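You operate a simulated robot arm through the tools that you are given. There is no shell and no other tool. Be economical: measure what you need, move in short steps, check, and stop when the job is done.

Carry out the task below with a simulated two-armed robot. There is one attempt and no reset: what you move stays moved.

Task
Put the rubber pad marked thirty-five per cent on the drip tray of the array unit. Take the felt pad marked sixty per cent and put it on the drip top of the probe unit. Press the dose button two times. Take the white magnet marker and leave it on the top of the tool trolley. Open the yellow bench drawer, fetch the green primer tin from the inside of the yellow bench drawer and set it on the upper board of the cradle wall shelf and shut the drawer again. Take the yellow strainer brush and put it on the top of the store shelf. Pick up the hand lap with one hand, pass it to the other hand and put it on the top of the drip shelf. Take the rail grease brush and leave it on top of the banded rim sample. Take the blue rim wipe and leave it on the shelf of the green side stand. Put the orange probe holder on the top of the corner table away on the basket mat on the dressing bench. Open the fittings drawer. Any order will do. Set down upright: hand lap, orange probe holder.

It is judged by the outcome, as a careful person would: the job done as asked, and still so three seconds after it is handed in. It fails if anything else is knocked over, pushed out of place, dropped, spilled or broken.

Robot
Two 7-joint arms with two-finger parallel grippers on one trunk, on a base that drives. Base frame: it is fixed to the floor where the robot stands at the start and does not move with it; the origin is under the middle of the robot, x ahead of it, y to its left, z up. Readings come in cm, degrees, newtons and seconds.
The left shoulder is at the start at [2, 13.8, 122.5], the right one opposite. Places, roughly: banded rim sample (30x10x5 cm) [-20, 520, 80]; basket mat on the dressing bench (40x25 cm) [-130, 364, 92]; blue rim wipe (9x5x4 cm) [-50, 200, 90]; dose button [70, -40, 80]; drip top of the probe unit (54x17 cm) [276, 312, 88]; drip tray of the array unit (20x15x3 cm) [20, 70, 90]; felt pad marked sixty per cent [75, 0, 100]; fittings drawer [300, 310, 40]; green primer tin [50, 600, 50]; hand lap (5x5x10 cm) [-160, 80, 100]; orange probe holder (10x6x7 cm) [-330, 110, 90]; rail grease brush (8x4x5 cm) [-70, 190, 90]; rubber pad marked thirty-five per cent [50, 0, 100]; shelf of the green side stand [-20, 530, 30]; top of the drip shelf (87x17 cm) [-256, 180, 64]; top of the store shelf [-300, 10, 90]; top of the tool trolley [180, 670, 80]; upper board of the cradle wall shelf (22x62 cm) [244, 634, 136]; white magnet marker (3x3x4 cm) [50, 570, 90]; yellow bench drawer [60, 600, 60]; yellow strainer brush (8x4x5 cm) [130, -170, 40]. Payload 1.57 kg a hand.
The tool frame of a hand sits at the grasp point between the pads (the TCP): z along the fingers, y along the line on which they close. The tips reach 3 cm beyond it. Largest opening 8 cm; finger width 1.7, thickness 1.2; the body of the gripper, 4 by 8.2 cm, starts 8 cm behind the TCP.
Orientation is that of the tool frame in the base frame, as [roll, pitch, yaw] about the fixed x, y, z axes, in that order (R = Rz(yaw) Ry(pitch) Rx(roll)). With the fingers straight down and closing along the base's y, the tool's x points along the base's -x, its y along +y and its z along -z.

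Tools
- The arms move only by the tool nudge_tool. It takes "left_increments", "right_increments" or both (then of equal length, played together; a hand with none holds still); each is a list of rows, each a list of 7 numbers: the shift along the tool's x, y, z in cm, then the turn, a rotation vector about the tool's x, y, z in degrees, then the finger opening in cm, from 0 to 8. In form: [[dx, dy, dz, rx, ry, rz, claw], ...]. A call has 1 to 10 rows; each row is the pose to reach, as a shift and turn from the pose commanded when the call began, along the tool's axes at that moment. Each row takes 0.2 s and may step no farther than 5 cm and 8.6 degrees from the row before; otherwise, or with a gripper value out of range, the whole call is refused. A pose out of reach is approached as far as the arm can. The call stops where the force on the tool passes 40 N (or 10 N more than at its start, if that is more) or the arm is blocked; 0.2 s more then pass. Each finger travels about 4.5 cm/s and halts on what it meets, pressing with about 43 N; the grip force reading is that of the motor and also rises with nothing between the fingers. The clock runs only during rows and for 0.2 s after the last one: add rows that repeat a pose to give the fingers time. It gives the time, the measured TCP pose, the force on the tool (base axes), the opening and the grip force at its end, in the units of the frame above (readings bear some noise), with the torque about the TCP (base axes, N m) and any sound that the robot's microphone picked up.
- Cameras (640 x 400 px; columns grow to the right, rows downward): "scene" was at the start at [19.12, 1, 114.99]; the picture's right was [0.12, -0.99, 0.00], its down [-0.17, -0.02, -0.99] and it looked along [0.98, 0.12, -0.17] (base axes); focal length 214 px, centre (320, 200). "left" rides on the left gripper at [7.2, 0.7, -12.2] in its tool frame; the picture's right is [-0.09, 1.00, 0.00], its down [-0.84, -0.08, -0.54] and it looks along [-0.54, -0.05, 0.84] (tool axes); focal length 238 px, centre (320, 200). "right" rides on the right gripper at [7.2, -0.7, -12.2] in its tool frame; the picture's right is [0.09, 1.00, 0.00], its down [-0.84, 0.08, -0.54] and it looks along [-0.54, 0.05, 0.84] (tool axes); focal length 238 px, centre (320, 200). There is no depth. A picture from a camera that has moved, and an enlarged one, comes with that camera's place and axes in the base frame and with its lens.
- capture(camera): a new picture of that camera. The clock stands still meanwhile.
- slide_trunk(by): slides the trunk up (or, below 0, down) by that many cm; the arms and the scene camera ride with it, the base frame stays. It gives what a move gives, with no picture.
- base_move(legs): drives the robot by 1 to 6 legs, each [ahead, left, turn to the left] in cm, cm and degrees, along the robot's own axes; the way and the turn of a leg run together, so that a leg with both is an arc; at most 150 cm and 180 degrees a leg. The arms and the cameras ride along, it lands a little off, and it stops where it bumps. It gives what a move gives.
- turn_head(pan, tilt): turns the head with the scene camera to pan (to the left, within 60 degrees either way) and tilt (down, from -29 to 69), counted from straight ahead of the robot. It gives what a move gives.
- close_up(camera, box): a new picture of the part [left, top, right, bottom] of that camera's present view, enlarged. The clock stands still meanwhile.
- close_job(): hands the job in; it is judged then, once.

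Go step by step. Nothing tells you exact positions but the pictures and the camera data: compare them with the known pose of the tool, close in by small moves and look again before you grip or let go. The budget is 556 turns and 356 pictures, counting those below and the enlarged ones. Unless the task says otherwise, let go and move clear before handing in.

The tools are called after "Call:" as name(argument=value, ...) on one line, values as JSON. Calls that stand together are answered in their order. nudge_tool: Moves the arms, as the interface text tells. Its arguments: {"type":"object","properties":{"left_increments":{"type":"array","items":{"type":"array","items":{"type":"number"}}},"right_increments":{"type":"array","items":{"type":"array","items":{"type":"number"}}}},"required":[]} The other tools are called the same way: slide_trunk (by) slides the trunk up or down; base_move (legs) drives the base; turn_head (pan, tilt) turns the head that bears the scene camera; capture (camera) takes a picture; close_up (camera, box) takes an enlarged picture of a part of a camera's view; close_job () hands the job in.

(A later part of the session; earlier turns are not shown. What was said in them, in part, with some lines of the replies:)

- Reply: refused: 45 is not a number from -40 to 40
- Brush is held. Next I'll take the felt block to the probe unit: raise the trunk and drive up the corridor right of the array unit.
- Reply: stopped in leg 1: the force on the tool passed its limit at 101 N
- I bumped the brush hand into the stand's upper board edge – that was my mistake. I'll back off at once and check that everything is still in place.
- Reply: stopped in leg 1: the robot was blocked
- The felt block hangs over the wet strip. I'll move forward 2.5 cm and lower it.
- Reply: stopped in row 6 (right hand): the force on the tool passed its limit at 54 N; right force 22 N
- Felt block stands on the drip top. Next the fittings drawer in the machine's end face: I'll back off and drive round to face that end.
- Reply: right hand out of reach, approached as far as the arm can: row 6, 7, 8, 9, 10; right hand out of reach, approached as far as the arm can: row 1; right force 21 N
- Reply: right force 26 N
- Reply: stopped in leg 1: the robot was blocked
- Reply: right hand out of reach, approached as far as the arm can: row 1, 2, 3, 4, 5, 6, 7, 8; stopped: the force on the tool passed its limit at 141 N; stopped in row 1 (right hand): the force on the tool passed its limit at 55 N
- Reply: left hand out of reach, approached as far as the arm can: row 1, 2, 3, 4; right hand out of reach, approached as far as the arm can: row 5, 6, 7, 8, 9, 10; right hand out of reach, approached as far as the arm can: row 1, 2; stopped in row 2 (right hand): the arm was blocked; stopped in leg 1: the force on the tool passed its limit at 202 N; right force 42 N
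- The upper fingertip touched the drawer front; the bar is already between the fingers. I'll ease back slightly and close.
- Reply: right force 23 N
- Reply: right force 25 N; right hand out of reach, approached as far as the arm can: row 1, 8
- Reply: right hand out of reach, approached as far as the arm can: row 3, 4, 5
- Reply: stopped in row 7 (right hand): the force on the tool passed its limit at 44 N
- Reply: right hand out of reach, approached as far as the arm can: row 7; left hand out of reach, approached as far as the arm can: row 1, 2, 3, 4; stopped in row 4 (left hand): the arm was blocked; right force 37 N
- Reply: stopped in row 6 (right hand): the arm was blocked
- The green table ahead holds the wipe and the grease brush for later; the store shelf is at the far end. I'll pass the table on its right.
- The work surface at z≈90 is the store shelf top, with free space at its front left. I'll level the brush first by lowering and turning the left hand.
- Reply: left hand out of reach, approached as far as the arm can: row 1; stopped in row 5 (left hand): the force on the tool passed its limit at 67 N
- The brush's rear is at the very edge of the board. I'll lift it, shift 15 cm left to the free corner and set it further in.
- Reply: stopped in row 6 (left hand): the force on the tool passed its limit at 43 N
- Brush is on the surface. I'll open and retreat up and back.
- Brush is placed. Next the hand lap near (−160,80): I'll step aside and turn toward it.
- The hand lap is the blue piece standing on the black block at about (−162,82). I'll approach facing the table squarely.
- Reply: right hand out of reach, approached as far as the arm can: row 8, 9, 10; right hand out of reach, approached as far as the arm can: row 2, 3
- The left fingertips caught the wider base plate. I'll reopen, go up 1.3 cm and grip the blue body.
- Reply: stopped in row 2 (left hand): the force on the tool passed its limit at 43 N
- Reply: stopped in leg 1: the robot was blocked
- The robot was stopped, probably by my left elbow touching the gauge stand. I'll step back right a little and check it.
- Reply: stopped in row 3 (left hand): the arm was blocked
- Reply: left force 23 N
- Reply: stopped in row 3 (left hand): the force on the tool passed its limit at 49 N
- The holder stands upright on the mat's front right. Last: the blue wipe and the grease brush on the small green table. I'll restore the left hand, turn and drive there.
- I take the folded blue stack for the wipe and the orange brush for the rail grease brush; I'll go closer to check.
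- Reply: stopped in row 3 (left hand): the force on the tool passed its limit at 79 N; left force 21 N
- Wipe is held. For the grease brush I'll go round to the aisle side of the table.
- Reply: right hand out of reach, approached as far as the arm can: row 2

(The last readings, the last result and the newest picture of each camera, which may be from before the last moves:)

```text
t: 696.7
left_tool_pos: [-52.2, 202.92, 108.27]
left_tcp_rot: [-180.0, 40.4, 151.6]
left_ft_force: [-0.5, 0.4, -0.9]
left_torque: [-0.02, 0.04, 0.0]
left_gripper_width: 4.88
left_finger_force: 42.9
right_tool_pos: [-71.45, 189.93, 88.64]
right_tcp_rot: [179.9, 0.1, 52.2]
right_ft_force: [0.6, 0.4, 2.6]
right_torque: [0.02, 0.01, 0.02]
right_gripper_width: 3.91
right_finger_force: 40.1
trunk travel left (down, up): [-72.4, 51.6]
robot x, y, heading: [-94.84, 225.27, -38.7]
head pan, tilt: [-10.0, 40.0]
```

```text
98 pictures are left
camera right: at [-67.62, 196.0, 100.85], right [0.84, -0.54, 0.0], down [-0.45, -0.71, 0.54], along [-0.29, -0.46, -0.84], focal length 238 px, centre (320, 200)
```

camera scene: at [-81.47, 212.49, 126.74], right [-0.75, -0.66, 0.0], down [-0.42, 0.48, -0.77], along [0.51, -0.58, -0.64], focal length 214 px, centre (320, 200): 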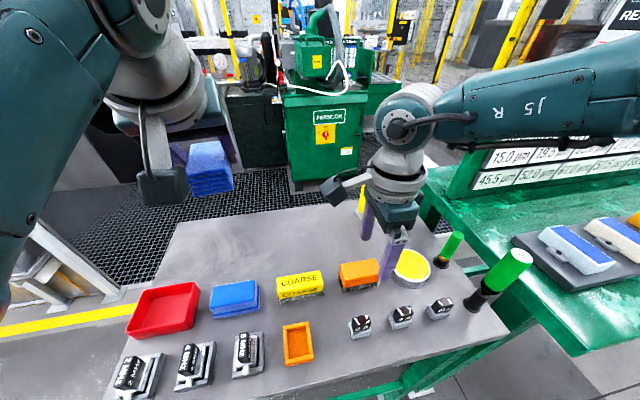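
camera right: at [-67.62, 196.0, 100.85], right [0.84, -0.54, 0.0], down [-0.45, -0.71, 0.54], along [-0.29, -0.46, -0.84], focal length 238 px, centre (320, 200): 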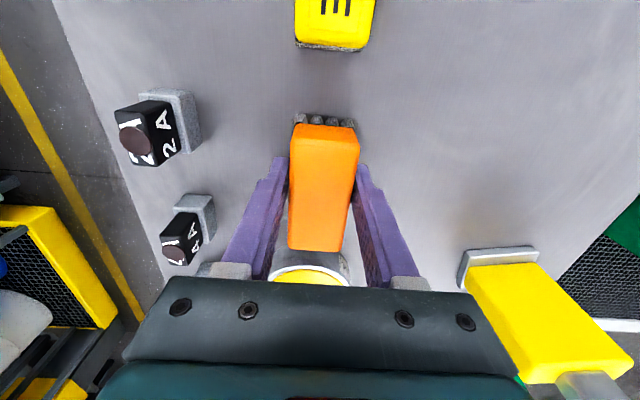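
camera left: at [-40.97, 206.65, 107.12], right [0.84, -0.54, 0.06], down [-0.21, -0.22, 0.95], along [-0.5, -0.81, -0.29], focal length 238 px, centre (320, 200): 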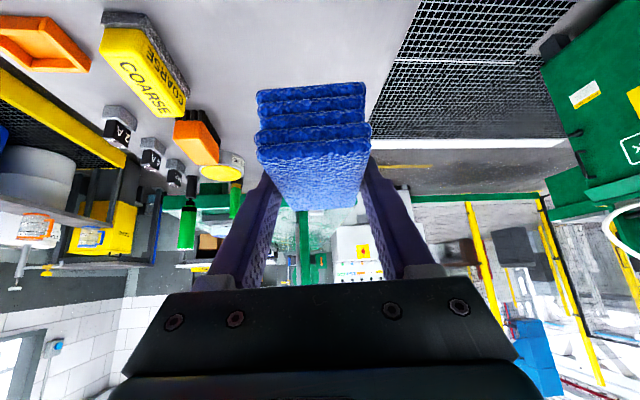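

Grease brush gripped. Lift straight up.

Call:
nudge_tool(right_increments=[[0, 0, -2.5, 0, 0, 0, 2], [0, 0, -6.5, 0, 0, 0, 2], [0, 0, -11, 0, 0, 0, 2], [0, 0, -15, 0, 0, 0, 2], [0, 0, -19, 0, 0, 0, 2]])

Call:
base_move(legs=[[-28, 0, 0]])

Call:
capture(camera="scene")

```text
t: 697.9
left_tool_pos: [-52.14, 202.8, 108.2]
left_tcp_rot: [-179.9, 40.2, 151.6]
left_ft_force: [-0.6, -0.3, -0.8]
left_torque: [-0.01, -0.05, 0.0]
left_gripper_width: 4.91
left_finger_force: 43.2
right_tool_pos: [-71.73, 190.12, 107.91]
right_tcp_rot: [180.0, 0.2, 52.2]
right_ft_force: [0.2, 0.4, -0.9]
right_torque: [-0.02, 0.0, -0.01]
right_gripper_width: 3.88
right_finger_force: 43.0
trunk travel left (down, up): [-72.4, 51.6]
robot x, y, heading: [-94.71, 225.38, -38.6]
head pan, tilt: [-10.0, 40.0]
```

```text
t: 699.9
left_tool_pos: [-74.26, 220.49, 108.13]
left_tcp_rot: [-179.9, 40.3, 151.6]
left_ft_force: [0.4, 0.5, -0.4]
left_torque: [-0.03, 0.01, 0.01]
left_gripper_width: 4.9
left_finger_force: 43.1
right_tool_pos: [-93.55, 207.72, 107.75]
right_tcp_rot: [179.8, 0.0, 52.2]
right_ft_force: [0.4, 0.1, -0.1]
right_torque: [-0.01, 0.0, -0.01]
right_gripper_width: 3.89
right_finger_force: 43.1
trunk travel left (down, up): [-72.4, 51.6]
robot x, y, heading: [-117.14, 242.86, -38.5]
head pan, tilt: [-10.0, 40.0]
```

```text
97 pictures are left
camera scene: at [-103.45, 230.1, 122.54], right [-0.75, -0.66, 0.0], down [-0.42, 0.48, -0.77], along [0.51, -0.58, -0.64], focal length 214 px, centre (320, 200)
```

scene: 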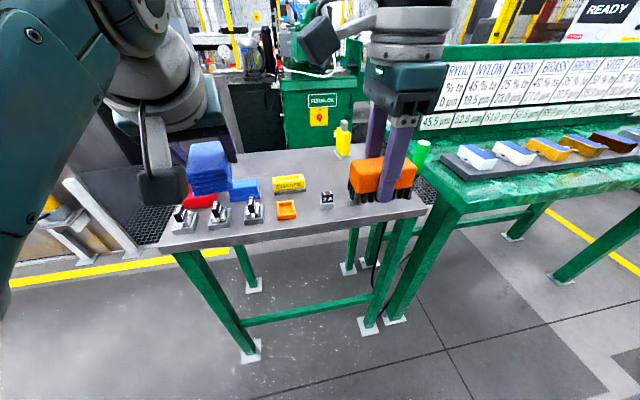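

Call:
slide_trunk(by=6)

Call:
base_move(legs=[[0, 0, 90.5], [120, -4, 0], [120, 0, 0]])

Call:
turn_head(pan=30, tilt=25)

Call:
capture(camera="scene")

```text
t: 700.9
left_tool_pos: [-74.18, 220.49, 114.13]
left_tcp_rot: [-179.9, 40.2, 151.6]
left_ft_force: [-0.1, 0.0, -0.8]
left_torque: [0.0, -0.02, 0.03]
left_gripper_width: 4.89
left_finger_force: 43.6
right_tool_pos: [-93.62, 207.67, 113.88]
right_tcp_rot: [179.8, 0.1, 52.2]
right_ft_force: [0.0, -1.2, -0.6]
right_torque: [0.01, 0.0, -0.01]
right_gripper_width: 3.88
right_finger_force: 43.1
trunk travel left (down, up): [-78.4, 45.6]
robot x, y, heading: [-117.15, 242.73, -39.0]
head pan, tilt: [-10.0, 40.0]
```

```text
t: 716.5
left_tool_pos: [71.16, 463.32, 114.19]
left_tcp_rot: [-180.0, 40.3, -121.2]
left_ft_force: [0.5, 0.3, -0.2]
left_torque: [0.02, 0.0, 0.01]
left_gripper_width: 4.87
left_finger_force: 42.8
right_tool_pos: [82.95, 443.27, 113.84]
right_tcp_rot: [180.0, 0.1, 139.5]
right_ft_force: [-0.2, 1.0, 0.3]
right_torque: [-0.01, 0.0, 0.02]
right_gripper_width: 3.9
right_finger_force: 43.3
trunk travel left (down, up): [-78.4, 45.6]
robot x, y, heading: [46.72, 421.87, 48.5]
head pan, tilt: [-10.0, 40.0]
```

```text
t: 717.6
left_tool_pos: [71.1, 463.26, 114.16]
left_tcp_rot: [-179.9, 40.3, -121.2]
left_ft_force: [-0.1, -0.2, 0.1]
left_torque: [-0.01, 0.03, 0.03]
left_gripper_width: 4.91
left_finger_force: 43.1
right_tool_pos: [82.89, 443.26, 113.83]
right_tcp_rot: [179.9, 0.1, 139.5]
right_ft_force: [-0.5, -0.4, -1.5]
right_torque: [-0.01, -0.03, 0.0]
right_gripper_width: 3.9
right_finger_force: 42.8
trunk travel left (down, up): [-78.4, 45.6]
robot x, y, heading: [46.67, 421.71, 48.7]
head pan, tilt: [30.0, 25.0]
```

```text
96 pictures are left
camera scene: at [55.15, 438.24, 130.87], right [0.98, -0.2, 0.0], down [-0.08, -0.41, -0.91], along [0.18, 0.89, -0.42], focal length 214 px, centre (320, 200)
```

scene: 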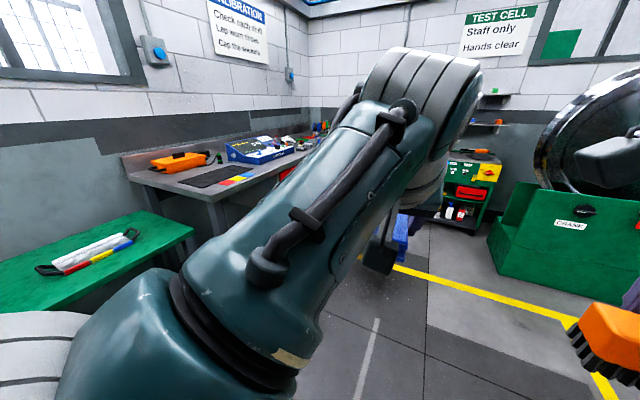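

Call:
base_move(legs=[[36, 0, 0], [0, 0, 93.3]])

Call:
turn_head(pan=0, tilt=30)

Call:
capture(camera="scene")

```text
t: 723.8
left_tool_pos: [29.34, 473.16, 114.17]
left_tcp_rot: [-179.9, 40.3, -30.5]
left_ft_force: [1.0, 0.6, -0.2]
left_torque: [-0.03, 0.01, 0.04]
left_gripper_width: 4.92
left_finger_force: 42.5
right_tool_pos: [49.2, 485.17, 113.76]
right_tcp_rot: [179.8, 0.1, -129.9]
right_ft_force: [-0.5, 0.3, -1.1]
right_torque: [0.02, 0.04, 0.0]
right_gripper_width: 3.91
right_finger_force: 43.6
trunk travel left (down, up): [-78.4, 45.6]
robot x, y, heading: [70.9, 449.04, 139.2]
head pan, tilt: [30.0, 25.0]
```

```text
t: 724.7
left_tool_pos: [29.25, 472.98, 114.16]
left_tcp_rot: [-179.9, 40.3, -30.5]
left_ft_force: [0.5, 0.3, 0.1]
left_torque: [-0.02, 0.03, -0.03]
left_gripper_width: 4.91
left_finger_force: 43.0
right_tool_pos: [49.29, 485.09, 113.8]
right_tcp_rot: [180.0, 0.2, -130.0]
right_ft_force: [-0.2, 0.1, -1.8]
right_torque: [0.0, 0.02, -0.03]
right_gripper_width: 3.88
right_finger_force: 43.4
trunk travel left (down, up): [-78.4, 45.6]
robot x, y, heading: [71.33, 448.99, 139.3]
head pan, tilt: [0.0, 30.0]
```

```text
95 pictures are left
camera scene: at [56.56, 461.58, 130.08], right [0.65, 0.76, 0.0], down [0.38, -0.33, -0.87], along [-0.66, 0.57, -0.5], focal length 214 px, centre (320, 200)
```

scene: 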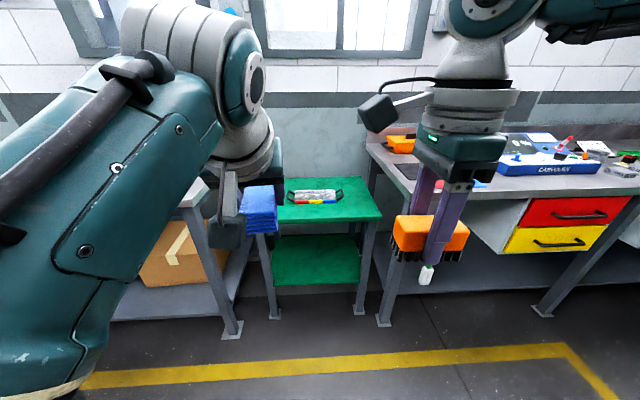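

Call:
close_up(camera="scene", box=[255, 165, 395, 305])

```text
2.86 times, centred on (325, 235) of scene
camera zoom: at [56.56, 461.58, 130.08], right [0.65, 0.76, 0.0], down [0.38, -0.33, -0.87], along [-0.66, 0.57, -0.5], focal length 613 px, centre (306, 100)
```

zoom: 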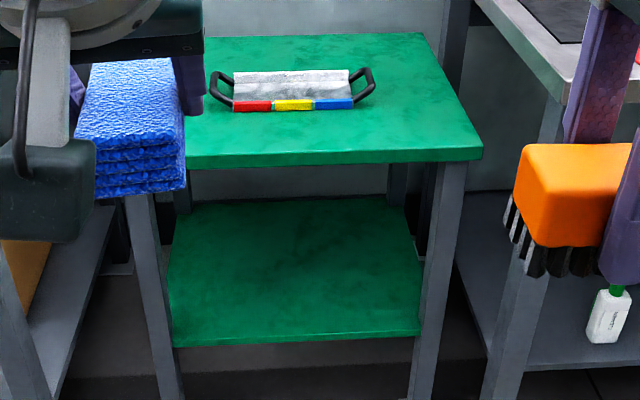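

Now the grease brush onto the banded rim sample. I'll approach the green side stand between the benches in steps.

Call:
base_move(legs=[[0, 13, 2.5], [48, 0, 0]])

Call:
turn_head(pan=0, tilt=45)

Call:
capture(camera="scene")

Call:
capture(camera="right")

```text
t: 728.5
left_tool_pos: [-17.53, 491.61, 114.17]
left_tcp_rot: [-179.9, 40.2, -28.5]
left_ft_force: [-0.4, -0.2, -0.7]
left_torque: [0.0, -0.01, -0.03]
left_gripper_width: 4.9
left_finger_force: 43.2
right_tool_pos: [1.87, 504.29, 113.74]
right_tcp_rot: [179.9, 0.2, -127.9]
right_ft_force: [-0.1, 0.1, -1.8]
right_torque: [0.0, -0.01, 0.01]
right_gripper_width: 3.91
right_finger_force: 42.9
trunk travel left (down, up): [-78.4, 45.6]
robot x, y, heading: [25.1, 469.29, 141.1]
head pan, tilt: [0.0, 30.0]
```

```text
t: 729.2
left_tool_pos: [-17.59, 491.6, 114.08]
left_tcp_rot: [-179.9, 40.3, -28.5]
left_ft_force: [-0.3, -0.1, -0.6]
left_torque: [0.0, -0.02, -0.02]
left_gripper_width: 4.9
left_finger_force: 43.3
right_tool_pos: [1.85, 504.39, 113.89]
right_tcp_rot: [179.9, 0.0, -127.8]
right_ft_force: [0.1, -0.3, -0.8]
right_torque: [-0.01, 0.01, 0.01]
right_gripper_width: 3.9
right_finger_force: 43.2
trunk travel left (down, up): [-78.4, 45.6]
robot x, y, heading: [25.12, 469.16, 141.3]
head pan, tilt: [0.0, 45.0]
```

```text
93 pictures are left
camera scene: at [10.76, 480.49, 127.82], right [0.63, 0.78, 0.0], down [0.55, -0.44, -0.71], along [-0.55, 0.44, -0.71], focal length 214 px, centre (320, 200)
```

scene: 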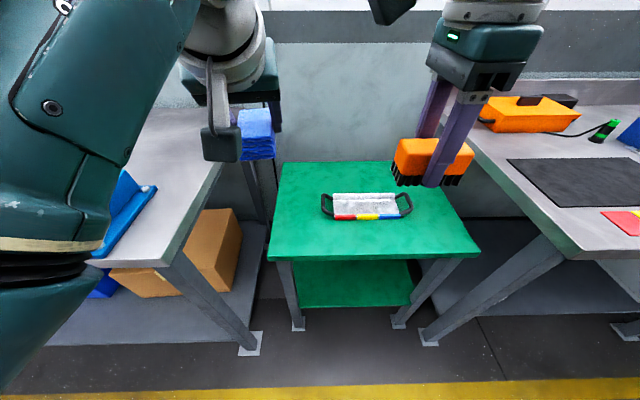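

```text
92 pictures are left
camera right: at [-1.97, 498.09, 126.0], right [-0.84, 0.54, 0.0], down [0.45, 0.71, 0.54], along [0.29, 0.46, -0.84], focal length 238 px, centre (320, 200)
```

right: 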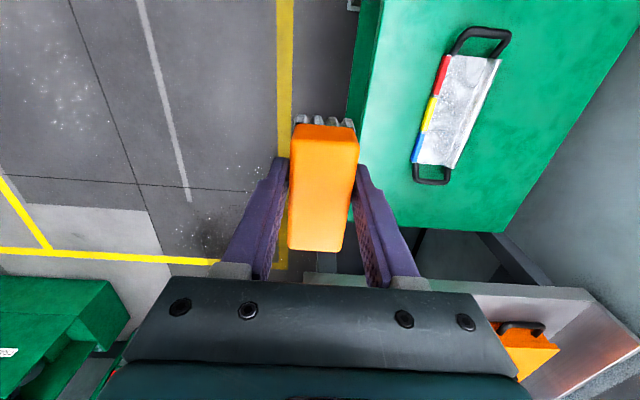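

Call:
turn_head(pan=60, tilt=40)

Call:
capture(camera="scene")

```text
t: 730.5
left_tool_pos: [-17.7, 491.6, 114.11]
left_tcp_rot: [-179.9, 40.3, -28.5]
left_ft_force: [-0.2, 0.0, -0.2]
left_torque: [-0.02, 0.01, -0.02]
left_gripper_width: 4.89
left_finger_force: 42.9
right_tool_pos: [1.84, 504.24, 113.63]
right_tcp_rot: [179.9, 0.1, -127.9]
right_ft_force: [0.1, 0.2, -1.1]
right_torque: [0.02, 0.0, 0.02]
right_gripper_width: 3.87
right_finger_force: 42.8
trunk travel left (down, up): [-78.4, 45.6]
robot x, y, heading: [25.03, 469.17, 140.9]
head pan, tilt: [60.0, 40.0]
```

```text
91 pictures are left
camera scene: at [9.18, 472.32, 128.54], right [-0.36, 0.93, 0.0], down [0.6, 0.23, -0.77], along [-0.71, -0.28, -0.64], focal length 214 px, centre (320, 200)
```

scene: 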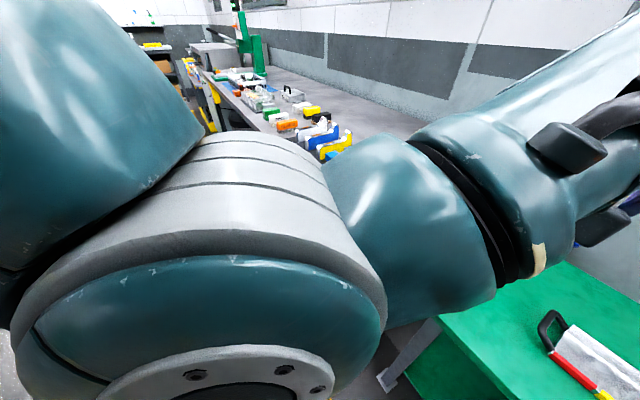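

Call:
nudge_tool(left_increments=[[-1, 2, -1.3, 0, 0, 0, 3], [-2, 4, -2.6, 0, 0, 0, 3], [-3, 6.5, -3.8, 0, 0, 0, 3]], right_increments=[[3, 0, 0, 0, 0, 0, 2], [6, 0, 0, 0, 0, 0, 2], [9.3, 0, 0, 0, 0, 0, 2]])

Call:
base_move(legs=[[0, -9.5, 0.7], [15, 0, 0]])

Call:
turn_head(pan=0, tilt=45)

Call:
capture(camera="scene")

```text
t: 731.3
left_tool_pos: [-20.68, 485.79, 118.98]
left_tcp_rot: [-179.9, 40.3, -28.6]
left_ft_force: [0.4, 0.6, -0.9]
left_torque: [-0.01, 0.0, -0.04]
left_gripper_width: 4.9
left_finger_force: 42.9
right_tool_pos: [-3.75, 496.94, 114.06]
right_tcp_rot: [179.9, 0.1, -127.9]
right_ft_force: [-0.2, 0.5, -1.0]
right_torque: [0.05, 0.0, 0.02]
right_gripper_width: 3.92
right_finger_force: 42.9
trunk travel left (down, up): [-78.4, 45.6]
robot x, y, heading: [25.04, 469.47, 140.9]
head pan, tilt: [60.0, 40.0]
```

```text
t: 733.4
left_tool_pos: [-26.65, 501.8, 118.94]
left_tcp_rot: [-179.9, 40.3, -27.8]
left_ft_force: [0.0, 0.0, 0.4]
left_torque: [0.01, 0.01, 0.02]
left_gripper_width: 4.93
left_finger_force: 42.8
right_tool_pos: [-9.83, 513.08, 114.11]
right_tcp_rot: [179.9, 0.1, -127.0]
right_ft_force: [-0.2, -0.3, -1.1]
right_torque: [-0.04, 0.01, 0.02]
right_gripper_width: 3.91
right_finger_force: 43.4
trunk travel left (down, up): [-78.4, 45.6]
robot x, y, heading: [19.4, 485.89, 142.0]
head pan, tilt: [60.0, 40.0]
```

```text
t: 734.7
left_tool_pos: [-26.6, 501.81, 118.89]
left_tcp_rot: [-180.0, 40.2, -27.6]
left_ft_force: [-0.2, -0.6, -0.8]
left_torque: [0.0, -0.01, 0.03]
left_gripper_width: 4.92
left_finger_force: 43.4
right_tool_pos: [-9.82, 513.27, 114.09]
right_tcp_rot: [179.9, 0.2, -127.0]
right_ft_force: [-0.5, -0.4, -0.4]
right_torque: [-0.01, -0.01, 0.01]
right_gripper_width: 3.88
right_finger_force: 43.1
trunk travel left (down, up): [-78.4, 45.6]
robot x, y, heading: [19.37, 486.23, 142.2]
head pan, tilt: [0.0, 45.0]
```

```text
90 pictures are left
camera scene: at [5.0, 496.97, 127.81], right [0.61, 0.79, 0.0], down [0.56, -0.43, -0.71], along [-0.56, 0.43, -0.71], focal length 214 px, centre (320, 200)
```

scene: 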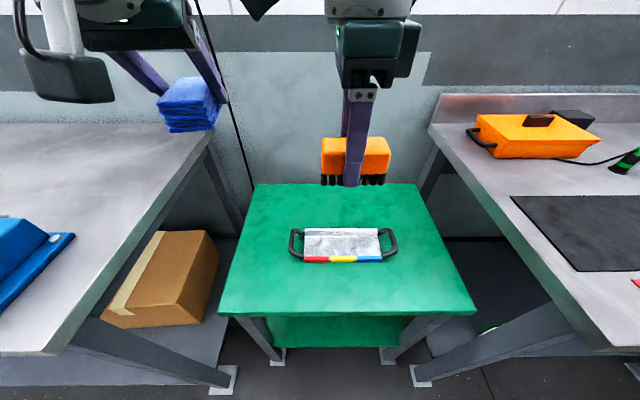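

Call:
base_move(legs=[[8.5, -3, 0]])

Call:
nudge_tool(right_increments=[[0.6, 0.4, 4, 0, 0, 0, 2], [1.3, 0.9, 8, 0, 0, 0, 2], [1.3, 0.9, 12, 0, 0, 0, 2]])

Call:
slide_trunk(by=-8)

Call:
capture(camera="scene")

Call:
capture(camera="right")

```text
t: 735.8
left_tool_pos: [-31.48, 509.22, 118.88]
left_tcp_rot: [-179.8, 40.3, -27.5]
left_ft_force: [-0.1, 0.0, -0.3]
left_torque: [-0.01, 0.05, 0.02]
left_gripper_width: 4.89
left_finger_force: 43.0
right_tool_pos: [-14.75, 520.46, 114.05]
right_tcp_rot: [179.9, 0.1, -126.9]
right_ft_force: [0.3, 0.1, -0.9]
right_torque: [-0.01, 0.01, -0.02]
right_gripper_width: 3.9
right_finger_force: 43.1
trunk travel left (down, up): [-78.4, 45.6]
robot x, y, heading: [14.32, 493.48, 142.0]
head pan, tilt: [0.0, 45.0]
```

```text
t: 736.6
left_tool_pos: [-31.45, 509.15, 118.82]
left_tcp_rot: [-179.9, 40.2, -27.6]
left_ft_force: [-0.4, -0.3, -0.8]
left_torque: [0.04, 0.0, -0.03]
left_gripper_width: 4.89
left_finger_force: 42.9
right_tool_pos: [-16.46, 520.04, 101.88]
right_tcp_rot: [179.9, 0.1, -126.6]
right_ft_force: [0.6, 0.0, -0.5]
right_torque: [-0.01, -0.02, 0.04]
right_gripper_width: 3.89
right_finger_force: 43.0
trunk travel left (down, up): [-78.4, 45.6]
robot x, y, heading: [14.85, 493.9, 142.2]
head pan, tilt: [0.0, 45.0]
```

```text
t: 737.8
left_tool_pos: [-31.44, 509.19, 110.89]
left_tcp_rot: [-179.9, 40.2, -27.5]
left_ft_force: [0.1, 0.1, -0.4]
left_torque: [-0.03, -0.06, 0.01]
left_gripper_width: 4.89
left_finger_force: 43.1
right_tool_pos: [-16.38, 520.1, 94.06]
right_tcp_rot: [179.8, 0.2, -126.9]
right_ft_force: [0.0, -0.6, -1.3]
right_torque: [-0.02, 0.01, 0.01]
right_gripper_width: 3.87
right_finger_force: 43.2
trunk travel left (down, up): [-70.4, 53.6]
robot x, y, heading: [14.49, 493.49, 142.2]
head pan, tilt: [0.0, 45.0]
```

```text
89 pictures are left
camera scene: at [0.13, 504.46, 119.82], right [0.61, 0.79, 0.0], down [0.56, -0.43, -0.71], along [-0.56, 0.43, -0.71], focal length 214 px, centre (320, 200)
```

scene: 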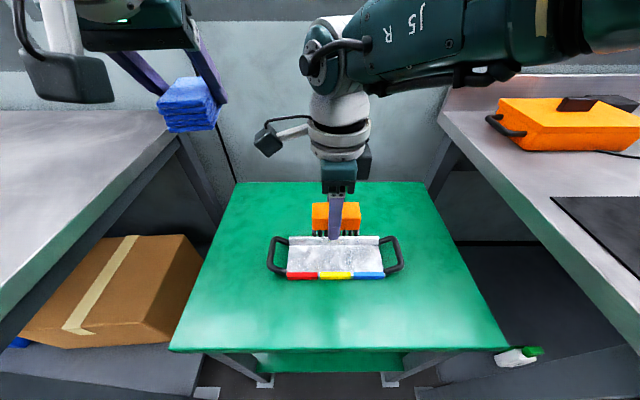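

```text
88 pictures are left
camera right: at [-20.17, 513.81, 106.19], right [-0.85, 0.52, 0.0], down [0.44, 0.71, 0.54], along [0.28, 0.46, -0.84], focal length 238 px, centre (320, 200)
```

right: 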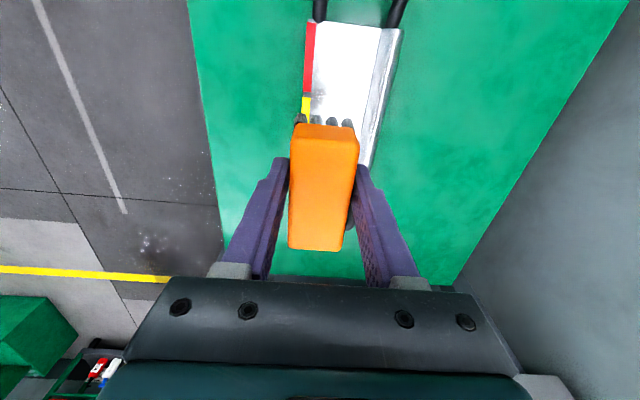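

Call:
close_up(camera="scene", box=[250, 180, 420, 310])

Call:
close_up(camera="right", box=[270, 0, 430, 130])

```text
3.08 times, centred on (335, 245) of scene
camera zoom: at [0.13, 504.46, 119.82], right [0.61, 0.79, 0.0], down [0.56, -0.43, -0.71], along [-0.56, 0.43, -0.71], focal length 660 px, centre (274, 62)
```

zoom: 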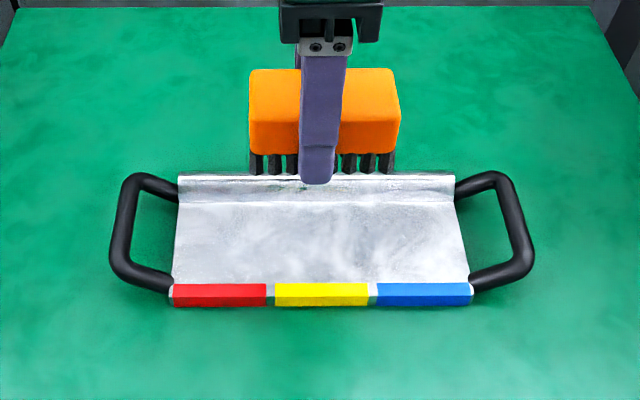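

```text
3.08 times, centred on (350, 65) of right
camera zoom: at [-20.17, 513.81, 106.19], right [-0.85, 0.52, 0.0], down [0.44, 0.71, 0.54], along [0.28, 0.46, -0.84], focal length 733 px, centre (228, 615)
```

zoom: 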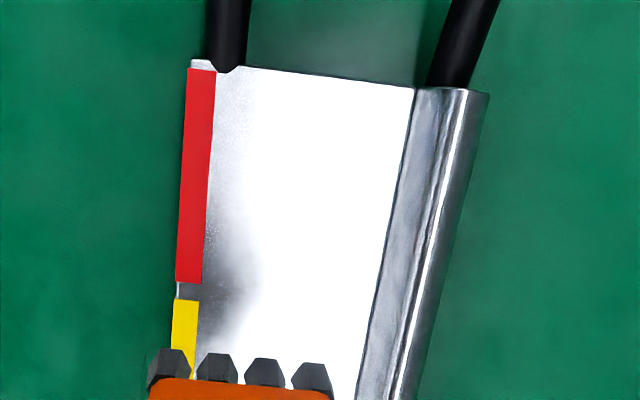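

Call:
slide_trunk(by=-6)

Call:
nudge_tool(right_increments=[[-0.6, 0, 1.5, 0, 0, 0, 2], [-0.6, 0, 2.4, 0, 0, 0, 2], [-0.6, 0, 3, 0, 0, 0, 2], [-0.6, 0, 3.6, 0, 0, 0, 2], [-0.6, 0, 4.2, 0, 0, 0, 2], [-0.6, 0, 4.8, 0, 0, 0, 2], [-0.6, 0, 5.4, 0, 0, 0, 2]])

Call:
capture(camera="right")

Call:
capture(camera="scene")

```text
t: 738.8
left_tool_pos: [-31.43, 509.26, 104.86]
left_tcp_rot: [180.0, 40.2, -27.5]
left_ft_force: [-0.9, 0.2, -0.6]
left_torque: [-0.02, 0.01, 0.01]
left_gripper_width: 4.88
left_finger_force: 43.6
right_tool_pos: [-16.37, 520.23, 87.98]
right_tcp_rot: [180.0, 0.1, -126.9]
right_ft_force: [0.2, 0.1, -1.0]
right_torque: [0.0, 0.02, -0.03]
right_gripper_width: 3.88
right_finger_force: 42.7
trunk travel left (down, up): [-64.4, 59.6]
robot x, y, heading: [14.47, 493.48, 142.3]
head pan, tilt: [0.0, 45.0]
```

```text
t: 740.4
left_tool_pos: [-31.46, 509.18, 105.0]
left_tcp_rot: [-180.0, 40.3, -27.5]
left_ft_force: [0.5, -0.5, -0.6]
left_torque: [0.0, 0.0, 0.01]
left_gripper_width: 4.89
left_finger_force: 43.0
right_tool_pos: [-14.52, 520.15, 84.45]
right_tcp_rot: [179.9, 0.1, -126.9]
right_ft_force: [-0.1, 0.0, -1.8]
right_torque: [0.03, -0.01, 0.01]
right_gripper_width: 3.89
right_finger_force: 42.5
right hand out of reach, approached as far as the arm can: row 1, 2, 3, 4, 5, 6, 7
trunk travel left (down, up): [-64.4, 59.6]
robot x, y, heading: [14.68, 493.45, 142.4]
head pan, tilt: [0.0, 45.0]
```

```text
85 pictures are left
camera right: at [-18.22, 513.8, 96.69], right [-0.85, 0.52, 0.0], down [0.44, 0.71, 0.54], along [0.28, 0.46, -0.84], focal length 238 px, centre (320, 200)
```

right: 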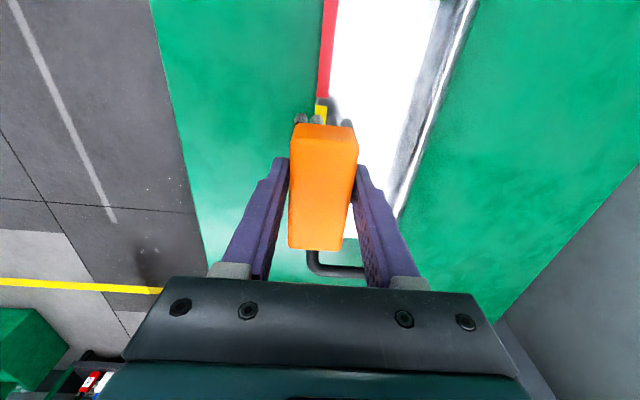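

```text
84 pictures are left
camera scene: at [0.12, 504.46, 113.82], right [0.61, 0.79, 0.0], down [0.56, -0.43, -0.71], along [-0.56, 0.43, -0.71], focal length 214 px, centre (320, 200)
```

scene: 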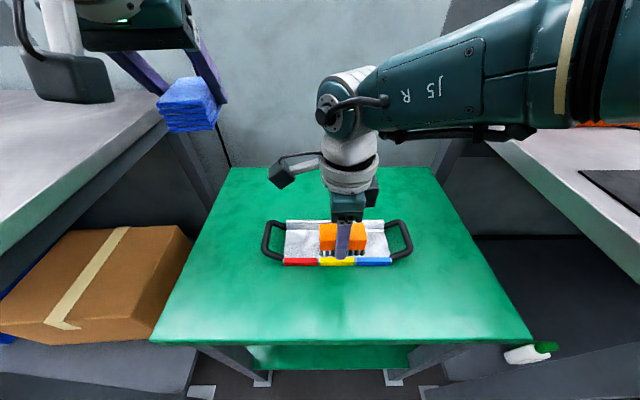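

Call:
nudge_tool(right_increments=[[0, 0, -2.5, 0, 0, 0, 2], [0, 0.8, -5, 0, 0, 0, 2]])

Call:
base_move(legs=[[2, 0, 0]])

Call:
slide_trunk(by=-5)

Call:
close_up(camera="scene", box=[240, 180, 440, 300])

```text
t: 741.0
left_tool_pos: [-31.42, 509.05, 104.89]
left_tcp_rot: [-179.9, 40.2, -27.5]
left_ft_force: [-0.7, 0.0, -0.2]
left_torque: [0.02, -0.01, 0.0]
left_gripper_width: 4.89
left_finger_force: 42.7
right_tool_pos: [-15.05, 520.58, 89.78]
right_tcp_rot: [179.9, 0.2, -126.8]
right_ft_force: [0.2, 0.2, -0.2]
right_torque: [0.02, 0.0, 0.01]
right_gripper_width: 3.89
right_finger_force: 43.5
trunk travel left (down, up): [-64.4, 59.6]
robot x, y, heading: [14.54, 493.4, 142.3]
head pan, tilt: [0.0, 45.0]
```

```text
t: 741.8
left_tool_pos: [-32.99, 510.48, 104.94]
left_tcp_rot: [-179.9, 40.2, -27.5]
left_ft_force: [0.3, -0.4, -1.2]
left_torque: [-0.04, -0.01, 0.0]
left_gripper_width: 4.91
left_finger_force: 43.3
right_tool_pos: [-16.64, 521.72, 89.68]
right_tcp_rot: [179.9, 0.1, -126.9]
right_ft_force: [-0.6, 0.1, 0.1]
right_torque: [-0.03, 0.01, -0.01]
right_gripper_width: 3.89
right_finger_force: 42.9
trunk travel left (down, up): [-64.4, 59.6]
robot x, y, heading: [13.01, 494.93, 142.1]
head pan, tilt: [0.0, 45.0]
```

```text
t: 742.7
left_tool_pos: [-33.11, 510.35, 99.92]
left_tcp_rot: [-179.9, 40.3, -27.4]
left_ft_force: [0.3, 0.8, -0.4]
left_torque: [-0.01, 0.02, 0.0]
left_gripper_width: 4.88
left_finger_force: 42.8
right_tool_pos: [-16.66, 521.79, 84.78]
right_tcp_rot: [179.9, 0.1, -126.9]
right_ft_force: [0.1, -0.5, 0.0]
right_torque: [-0.05, -0.01, -0.03]
right_gripper_width: 3.89
right_finger_force: 43.5
trunk travel left (down, up): [-59.4, 64.6]
robot x, y, heading: [13.42, 494.93, 142.3]
head pan, tilt: [0.0, 45.0]
```

```text
3.20 times, centred on (340, 240) of scene
camera zoom: at [-1.44, 505.68, 108.81], right [0.61, 0.79, 0.0], down [0.56, -0.43, -0.71], along [-0.56, 0.43, -0.71], focal length 686 px, centre (256, 72)
```

zoom: 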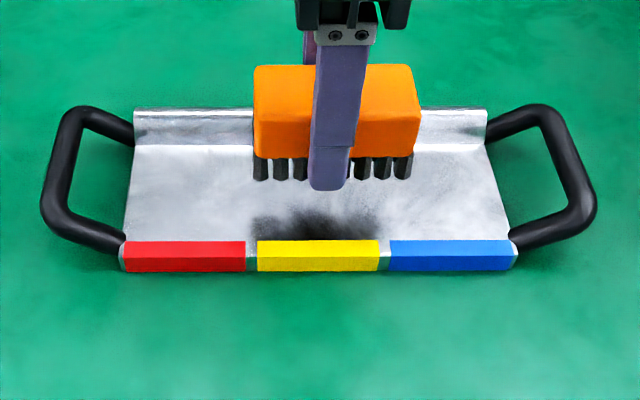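

Call:
nudge_tool(right_increments=[[0, 0.3, 0.8, 0, 0, 0, 2], [0, 0.3, 1.5, 0, 0, 0, 2], [0, 0.3, 2.1, 0, 0, 0, 2], [0, 0.3, 2.7, 0, 0, 0, 2], [0, 0.3, 3.3, 0, 0, 0, 2], [0, 0.3, 3.9, 0, 0, 0, 2], [0, 0.3, 4.5, 0, 0, 0, 2], [0, 0.3, 5.1, 0, 0, 0, 2]])

Call:
close_up(camera="scene", box=[240, 180, 440, 300])

```text
t: 744.5
left_tool_pos: [-32.99, 510.37, 99.95]
left_tcp_rot: [-179.9, 40.2, -27.5]
left_ft_force: [-1.2, 0.5, 0.0]
left_torque: [-0.01, 0.02, 0.0]
left_gripper_width: 4.91
left_finger_force: 42.7
right_tool_pos: [-16.52, 521.93, 80.19]
right_tcp_rot: [179.9, 0.1, -126.9]
right_ft_force: [0.9, -1.1, 5.9]
right_torque: [0.2, -0.21, -0.05]
right_gripper_width: 3.91
right_finger_force: 42.6
right hand out of reach, approached as far as the arm can: row 7, 8
trunk travel left (down, up): [-59.4, 64.6]
robot x, y, heading: [13.0, 494.56, 142.4]
head pan, tilt: [0.0, 45.0]
```

```text
3.20 times, centred on (340, 240) of scene
camera zoom: at [-1.44, 505.69, 108.83], right [0.61, 0.79, 0.0], down [0.56, -0.43, -0.71], along [-0.56, 0.43, -0.71], focal length 686 px, centre (256, 72)
```

zoom: 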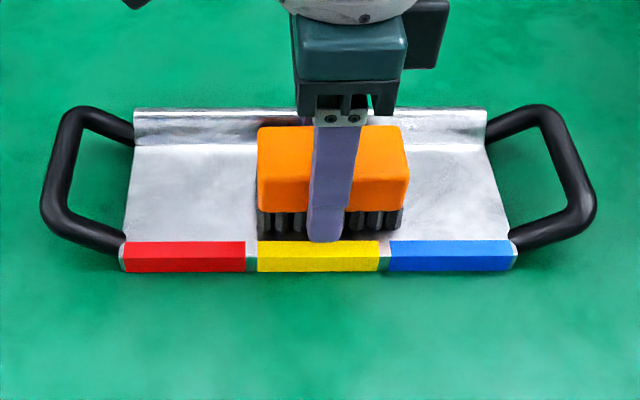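

Brush rests on the sample. Open slightly and lift.

Call:
nudge_tool(right_increments=[[0, 0, 0, 0, 0, 0, 4.6], [0, 0, 0, 0, 0, 0, 5.2], [0, 0, 0, 0, 0, 0, 5.2], [0, 0, -3, 0, 0, 0, 5.2], [0, 0, -7.5, 0, 0, 0, 5.2], [0, 0, -12, 0, 0, 0, 5.2], [0, 0, -16.5, 0, 0, 0, 5.2]])

Call:
capture(camera="scene")

```text
t: 746.1
left_tool_pos: [-33.02, 510.42, 99.94]
left_tcp_rot: [-179.9, 40.1, -27.6]
left_ft_force: [-0.1, -0.3, -0.7]
left_torque: [0.03, 0.0, 0.02]
left_gripper_width: 4.89
left_finger_force: 42.8
right_tool_pos: [-16.56, 521.66, 96.94]
right_tcp_rot: [179.8, 0.2, -126.8]
right_ft_force: [-0.1, -0.4, -0.4]
right_torque: [0.01, 0.0, 0.02]
right_gripper_width: 5.2
right_finger_force: 0.0
trunk travel left (down, up): [-59.4, 64.6]
robot x, y, heading: [12.77, 494.8, 142.3]
head pan, tilt: [0.0, 45.0]
```

```text
81 pictures are left
camera scene: at [-1.44, 505.69, 108.81], right [0.61, 0.79, 0.0], down [0.56, -0.43, -0.71], along [-0.56, 0.43, -0.71], focal length 214 px, centre (320, 200)
```

scene: 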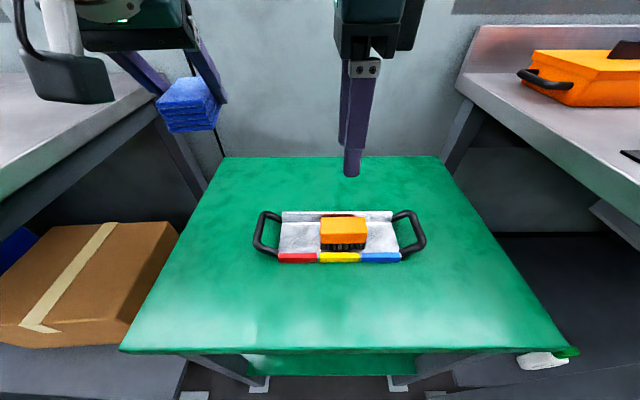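

The grease brush sits on the sample. Last item: the wipe onto the stand's lower shelf. I'll back off, tuck the right hand back and lower the trunk.

Call:
base_move(legs=[[-45, -6, 0]])

Call:
nudge_tool(right_increments=[[-3, -3, 0, 0, 0, -5, 4], [-6, -6, 0, 0, 0, -10, 3], [-9, -9, 0, 0, 0, -15, 3], [-12, -12, 0, 0, 0, -20, 3]])

Call:
slide_trunk(by=-40)

Call:
turn_head(pan=0, tilt=25)

Call:
capture(camera="scene")

```text
t: 748.8
left_tool_pos: [4.84, 488.63, 99.86]
left_tcp_rot: [-179.9, 40.2, -27.7]
left_ft_force: [-0.4, 0.0, -1.0]
left_torque: [-0.01, 0.02, 0.01]
left_gripper_width: 4.9
left_finger_force: 42.9
right_tool_pos: [21.38, 499.91, 96.89]
right_tcp_rot: [179.9, 0.1, -127.0]
right_ft_force: [0.2, -0.1, 0.3]
right_torque: [0.04, 0.03, -0.03]
right_gripper_width: 5.19
right_finger_force: 0.1
trunk travel left (down, up): [-59.4, 64.6]
robot x, y, heading: [50.93, 472.7, 142.1]
head pan, tilt: [0.0, 45.0]
```

```text
t: 749.8
left_tool_pos: [4.82, 488.57, 99.9]
left_tcp_rot: [-179.9, 40.2, -27.7]
left_ft_force: [0.7, 0.3, -1.1]
left_torque: [-0.01, -0.01, 0.0]
left_gripper_width: 4.9
left_finger_force: 43.4
right_tool_pos: [38.34, 502.55, 97.33]
right_tcp_rot: [-180.0, 0.2, -107.1]
right_ft_force: [0.2, 0.6, -0.3]
right_torque: [0.03, -0.03, 0.0]
right_gripper_width: 3.01
right_finger_force: 0.1
trunk travel left (down, up): [-59.4, 64.6]
robot x, y, heading: [51.01, 473.03, 141.8]
head pan, tilt: [0.0, 45.0]
```

```text
t: 753.6
left_tool_pos: [4.82, 488.68, 59.83]
left_tcp_rot: [-179.9, 40.3, -27.8]
left_ft_force: [0.5, 0.2, -1.4]
left_torque: [-0.03, 0.03, -0.03]
left_gripper_width: 4.89
left_finger_force: 42.5
right_tool_pos: [38.25, 502.54, 57.31]
right_tcp_rot: [-180.0, 0.2, -107.1]
right_ft_force: [-0.1, 0.0, 0.4]
right_torque: [-0.01, -0.02, 0.03]
right_gripper_width: 3.0
right_finger_force: 0.0
trunk travel left (down, up): [-19.4, 104.6]
robot x, y, heading: [50.35, 472.6, 142.0]
head pan, tilt: [0.0, 45.0]
```

```text
t: 754.4
left_tool_pos: [4.77, 488.61, 59.97]
left_tcp_rot: [-180.0, 40.3, -27.7]
left_ft_force: [-0.4, -0.9, -0.6]
left_torque: [-0.04, 0.0, 0.01]
left_gripper_width: 4.89
left_finger_force: 43.1
right_tool_pos: [38.32, 502.47, 57.32]
right_tcp_rot: [-180.0, 0.1, -107.1]
right_ft_force: [-1.0, 0.9, -0.8]
right_torque: [0.02, -0.01, -0.05]
right_gripper_width: 3.02
right_finger_force: 0.2
trunk travel left (down, up): [-19.4, 104.6]
robot x, y, heading: [50.63, 473.01, 142.0]
head pan, tilt: [0.0, 25.0]
```

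```text
80 pictures are left
camera scene: at [35.55, 484.45, 71.87], right [0.62, 0.79, 0.0], down [0.33, -0.26, -0.91], along [-0.71, 0.56, -0.42], focal length 214 px, centre (320, 200)
```

scene: 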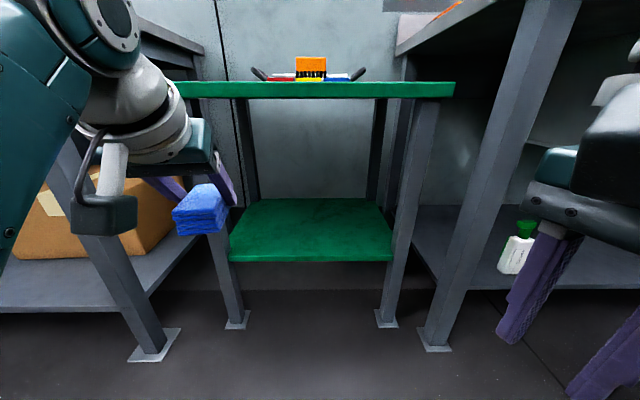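

Call:
nudge_tool(right_increments=[[1, -2.8, 0, 0, 0, 0, 3], [2, -5.6, 0, 0, 0, 0, 3]])

Call:
slide_trunk(by=-15)

Call:
base_move(legs=[[20, -2, 0]])

Call:
capture(camera="scene")

Call:
capture(camera="left")

```text
t: 755.0
left_tool_pos: [4.9, 488.61, 59.91]
left_tcp_rot: [-180.0, 40.2, -27.7]
left_ft_force: [-0.2, -0.1, 0.0]
left_torque: [0.01, 0.03, 0.02]
left_gripper_width: 4.92
left_finger_force: 42.8
right_tool_pos: [43.18, 498.89, 57.27]
right_tcp_rot: [-180.0, 0.1, -107.2]
right_ft_force: [-0.4, 0.8, 0.1]
right_torque: [0.0, 0.0, 0.01]
right_gripper_width: 3.0
right_finger_force: 0.0
trunk travel left (down, up): [-19.4, 104.6]
robot x, y, heading: [50.46, 472.73, 141.9]
head pan, tilt: [0.0, 25.0]
```

```text
t: 756.8
left_tool_pos: [4.81, 488.69, 44.89]
left_tcp_rot: [-179.9, 40.3, -27.7]
left_ft_force: [-0.6, 1.1, -0.6]
left_torque: [-0.01, -0.01, 0.01]
left_gripper_width: 4.9
left_finger_force: 43.5
right_tool_pos: [42.99, 498.85, 42.35]
right_tcp_rot: [-180.0, 0.1, -107.2]
right_ft_force: [0.3, -0.1, 0.2]
right_torque: [0.01, 0.0, -0.05]
right_gripper_width: 3.0
right_finger_force: 0.2
trunk travel left (down, up): [-4.4, 119.6]
robot x, y, heading: [50.81, 472.91, 142.0]
head pan, tilt: [0.0, 25.0]
```

```text
t: 758.4
left_tool_pos: [-9.45, 502.62, 44.96]
left_tcp_rot: [-179.9, 40.0, -27.9]
left_ft_force: [-0.6, 0.2, -1.0]
left_torque: [0.05, 0.02, 0.01]
left_gripper_width: 4.92
left_finger_force: 42.9
right_tool_pos: [28.95, 512.71, 42.29]
right_tcp_rot: [-179.9, 0.1, -107.2]
right_ft_force: [-0.1, 0.6, 0.3]
right_torque: [0.0, -0.01, -0.01]
right_gripper_width: 3.01
right_finger_force: 0.0
trunk travel left (down, up): [-4.4, 119.6]
robot x, y, heading: [36.19, 486.62, 141.7]
head pan, tilt: [0.0, 25.0]
```

```text
79 pictures are left
camera scene: at [21.26, 498.3, 56.84], right [0.62, 0.79, 0.0], down [0.33, -0.26, -0.91], along [-0.71, 0.56, -0.42], focal length 214 px, centre (320, 200)
```

scene: 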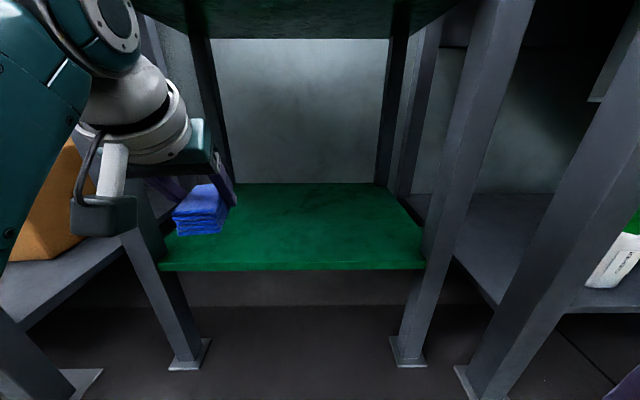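

```text
78 pictures are left
camera left: at [2.17, 495.51, 49.57], right [-0.53, -0.85, 0.06], down [-0.22, 0.2, 0.95], along [-0.82, 0.49, -0.29], focal length 238 px, centre (320, 200)
```

left: 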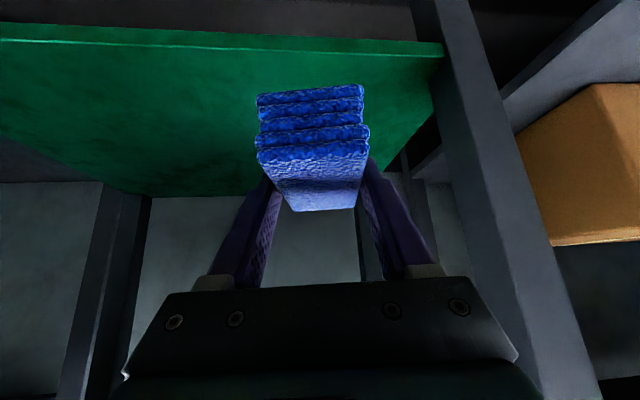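

Call:
base_move(legs=[[10.5, -1, 0]])

Call:
nudge_tool(left_increments=[[1.6, 0, 1.9, 0, 0, 0, 3], [3.2, 0, 3.8, 0, 0, 0, 3], [4.5, 0, 5.4, 0, 0, 0, 3]])

Call:
capture(camera="left")

Call:
capture(camera="scene")

```text
t: 759.6
left_tool_pos: [-17.27, 509.85, 44.84]
left_tcp_rot: [-179.9, 40.1, -28.0]
left_ft_force: [1.0, -0.9, 0.3]
left_torque: [0.01, -0.03, 0.0]
left_gripper_width: 4.91
left_finger_force: 43.4
right_tool_pos: [21.07, 520.0, 42.28]
right_tcp_rot: [-179.9, 0.1, -107.2]
right_ft_force: [0.6, 0.4, 0.5]
right_torque: [-0.01, -0.02, 0.02]
right_gripper_width: 2.99
right_finger_force: 0.1
trunk travel left (down, up): [-4.4, 119.6]
robot x, y, heading: [28.52, 494.1, 141.6]
head pan, tilt: [0.0, 25.0]
```

```text
t: 760.4
left_tool_pos: [-17.41, 510.35, 37.89]
left_tcp_rot: [-179.9, 40.2, -28.0]
left_ft_force: [0.4, -0.1, -0.9]
left_torque: [0.0, -0.02, 0.0]
left_gripper_width: 4.92
left_finger_force: 42.9
right_tool_pos: [20.86, 520.23, 42.37]
right_tcp_rot: [179.9, 0.0, -107.3]
right_ft_force: [-0.7, -0.4, 0.2]
right_torque: [0.0, -0.02, -0.01]
right_gripper_width: 3.04
right_finger_force: 0.1
trunk travel left (down, up): [-4.4, 119.6]
robot x, y, heading: [28.43, 493.82, 142.0]
head pan, tilt: [0.0, 25.0]
```

```text
77 pictures are left
camera left: at [-5.78, 503.26, 42.66], right [-0.53, -0.85, 0.06], down [-0.22, 0.2, 0.95], along [-0.82, 0.49, -0.29], focal length 238 px, centre (320, 200)
```

left: 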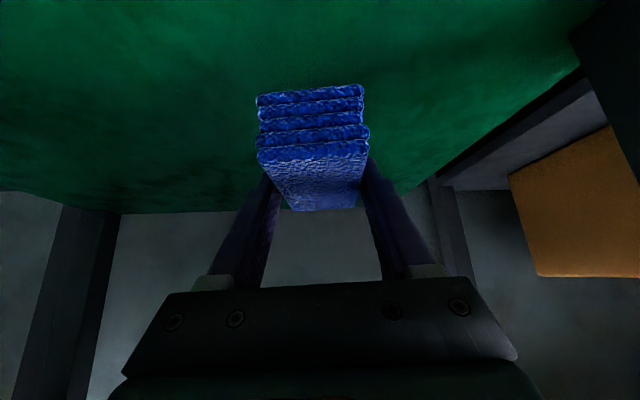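

```text
76 pictures are left
camera scene: at [13.27, 505.85, 56.88], right [0.62, 0.79, 0.0], down [0.33, -0.26, -0.91], along [-0.71, 0.56, -0.42], focal length 214 px, centre (320, 200)
```

scene: 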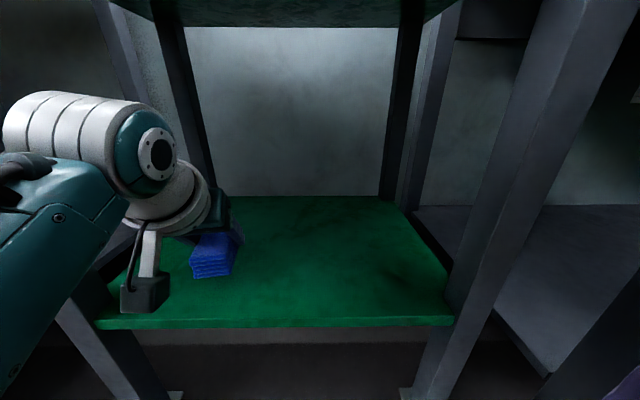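

Call:
nudge_tool(left_increments=[[0.6, 0, 0.8, 0, 0, 0, 3], [1.2, 0, 1.5, 0, 0, 0, 3], [1.6, 0, 2, 0, 0, 0, 3], [2, 0, 2.4, 0, 0, 0, 3], [2.4, 0, 2.9, 0, 0, 0, 3], [2.8, 0, 3.4, 0, 0, 0, 3], [3.2, 0, 3.9, 0, 0, 0, 3], [3.6, 0, 4.4, 0, 0, 0, 3]])

Call:
capture(camera="left")

Call:
close_up(camera="scene", box=[90, 180, 330, 340])

```text
t: 762.0
left_tool_pos: [-17.73, 510.23, 33.33]
left_tcp_rot: [-179.7, 41.4, -27.9]
left_ft_force: [2.6, -2.5, 8.7]
left_torque: [-0.34, -0.45, 0.0]
left_gripper_width: 4.89
left_finger_force: 43.5
right_tool_pos: [20.92, 520.21, 42.21]
right_tcp_rot: [-179.9, 0.1, -107.1]
right_ft_force: [0.3, 0.1, -0.7]
right_torque: [-0.01, -0.03, -0.01]
right_gripper_width: 3.0
right_finger_force: 0.1
trunk travel left (down, up): [-4.4, 119.6]
robot x, y, heading: [28.52, 494.17, 141.9]
head pan, tilt: [0.0, 25.0]
stopped in row 8 (left hand): the force on the tool passed its limit at 48 N (the readings are from after the stop); the commanded pose is now the measured one
```

```text
75 pictures are left
camera left: at [-6.06, 503.2, 37.82], right [-0.53, -0.85, 0.06], down [-0.2, 0.19, 0.96], along [-0.82, 0.5, -0.27], focal length 238 px, centre (320, 200)
```

left: 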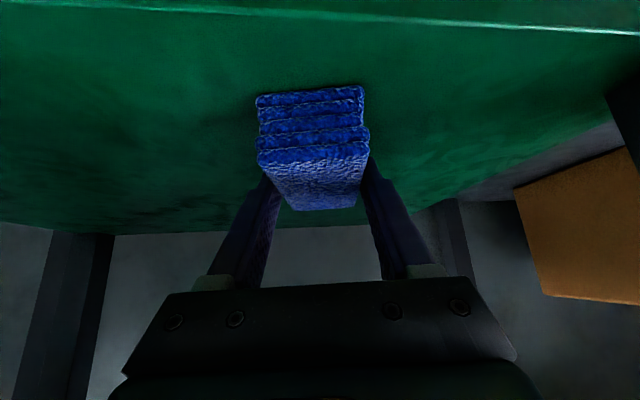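

```text
2.50 times, centred on (210, 260) of scene
camera zoom: at [13.38, 505.7, 56.85], right [0.62, 0.79, 0.0], down [0.33, -0.26, -0.91], along [-0.71, 0.56, -0.42], focal length 536 px, centre (595, 50)
```

zoom: 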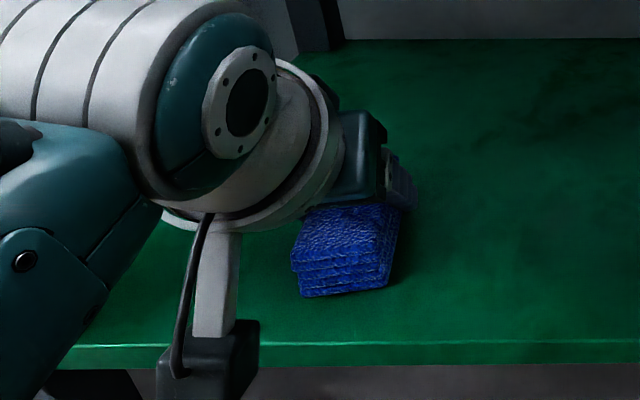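

The wipe lies on the lower shelf. I'll open and withdraw along the fingers, then back out.

Call:
nudge_tool(left_increments=[[0, 0, 0, 0, 0, 0, 5.8], [0, 0, 0, 0, 0, 0, 6.8], [0, 0, 0, 0, 0, 0, 6.8], [0, 0, -3, 0, 0, 0, 6.8], [0, 0, -6.5, 0, 0, 0, 6.8], [1, 0, -10, 0, 0, 0, 6.8]])

Call:
base_move(legs=[[-50, 2, 0]])

Call:
capture(camera="scene")

```text
t: 763.4
left_tool_pos: [-11.41, 506.62, 40.22]
left_tcp_rot: [179.8, 41.5, -28.0]
left_ft_force: [-0.2, 0.8, 0.5]
left_torque: [-0.02, 0.04, -0.01]
left_gripper_width: 6.81
left_finger_force: 0.0
right_tool_pos: [21.05, 520.13, 42.26]
right_tcp_rot: [-179.9, 0.2, -107.3]
right_ft_force: [-0.7, 0.0, 0.0]
right_torque: [0.01, 0.02, -0.01]
right_gripper_width: 2.98
right_finger_force: 0.0
trunk travel left (down, up): [-4.4, 119.6]
robot x, y, heading: [28.45, 494.02, 141.7]
head pan, tilt: [0.0, 25.0]
```

```text
t: 766.3
left_tool_pos: [25.61, 474.6, 40.14]
left_tcp_rot: [179.8, 41.4, -27.0]
left_ft_force: [0.1, -0.5, 1.5]
left_torque: [-0.01, -0.01, -0.02]
left_gripper_width: 6.81
left_finger_force: 0.1
right_tool_pos: [57.78, 488.73, 42.28]
right_tcp_rot: [-180.0, 0.1, -106.1]
right_ft_force: [0.5, 0.2, 0.3]
right_torque: [0.0, -0.01, 0.01]
right_gripper_width: 2.99
right_finger_force: 0.1
trunk travel left (down, up): [-4.4, 119.6]
robot x, y, heading: [65.83, 462.65, 143.0]
head pan, tilt: [0.0, 25.0]
```

```text
73 pictures are left
camera scene: at [50.45, 474.11, 56.89], right [0.6, 0.8, 0.0], down [0.34, -0.25, -0.91], along [-0.72, 0.55, -0.42], focal length 214 px, centre (320, 200)
```

scene: 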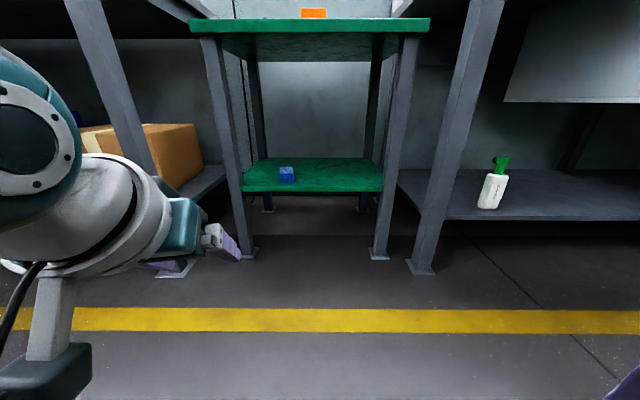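

Everything asked for is in place, and both hands are empty and clear. I'm handing in.

Call:
close_job()

```text
The job is handed in.
```

I did all the tasks and handed the job in; both hands were empty and clear at the end.

A few things to know when judging it:

- **Bumps:** I hit the strainer-brush stand once with the hand holding the brush. My left arm also pressed on the gauge stand on the dressing bench, and the base touched furniture a few times. I saw nothing knocked over or moved out of place.
- **Probe holder:** It stands upright on the blue mat, in the strip to the right of the basket. Its side overhangs the mat's edge by about 1 cm. While lowering it I also touched the basket's handle.
- **Fittings drawer:** Neither drawer in that end face is labelled. I opened the lower one because its height fits the given position.
- **Store shelf:** The strainer brush is on the work surface at about z 90, not on the ledge above it.
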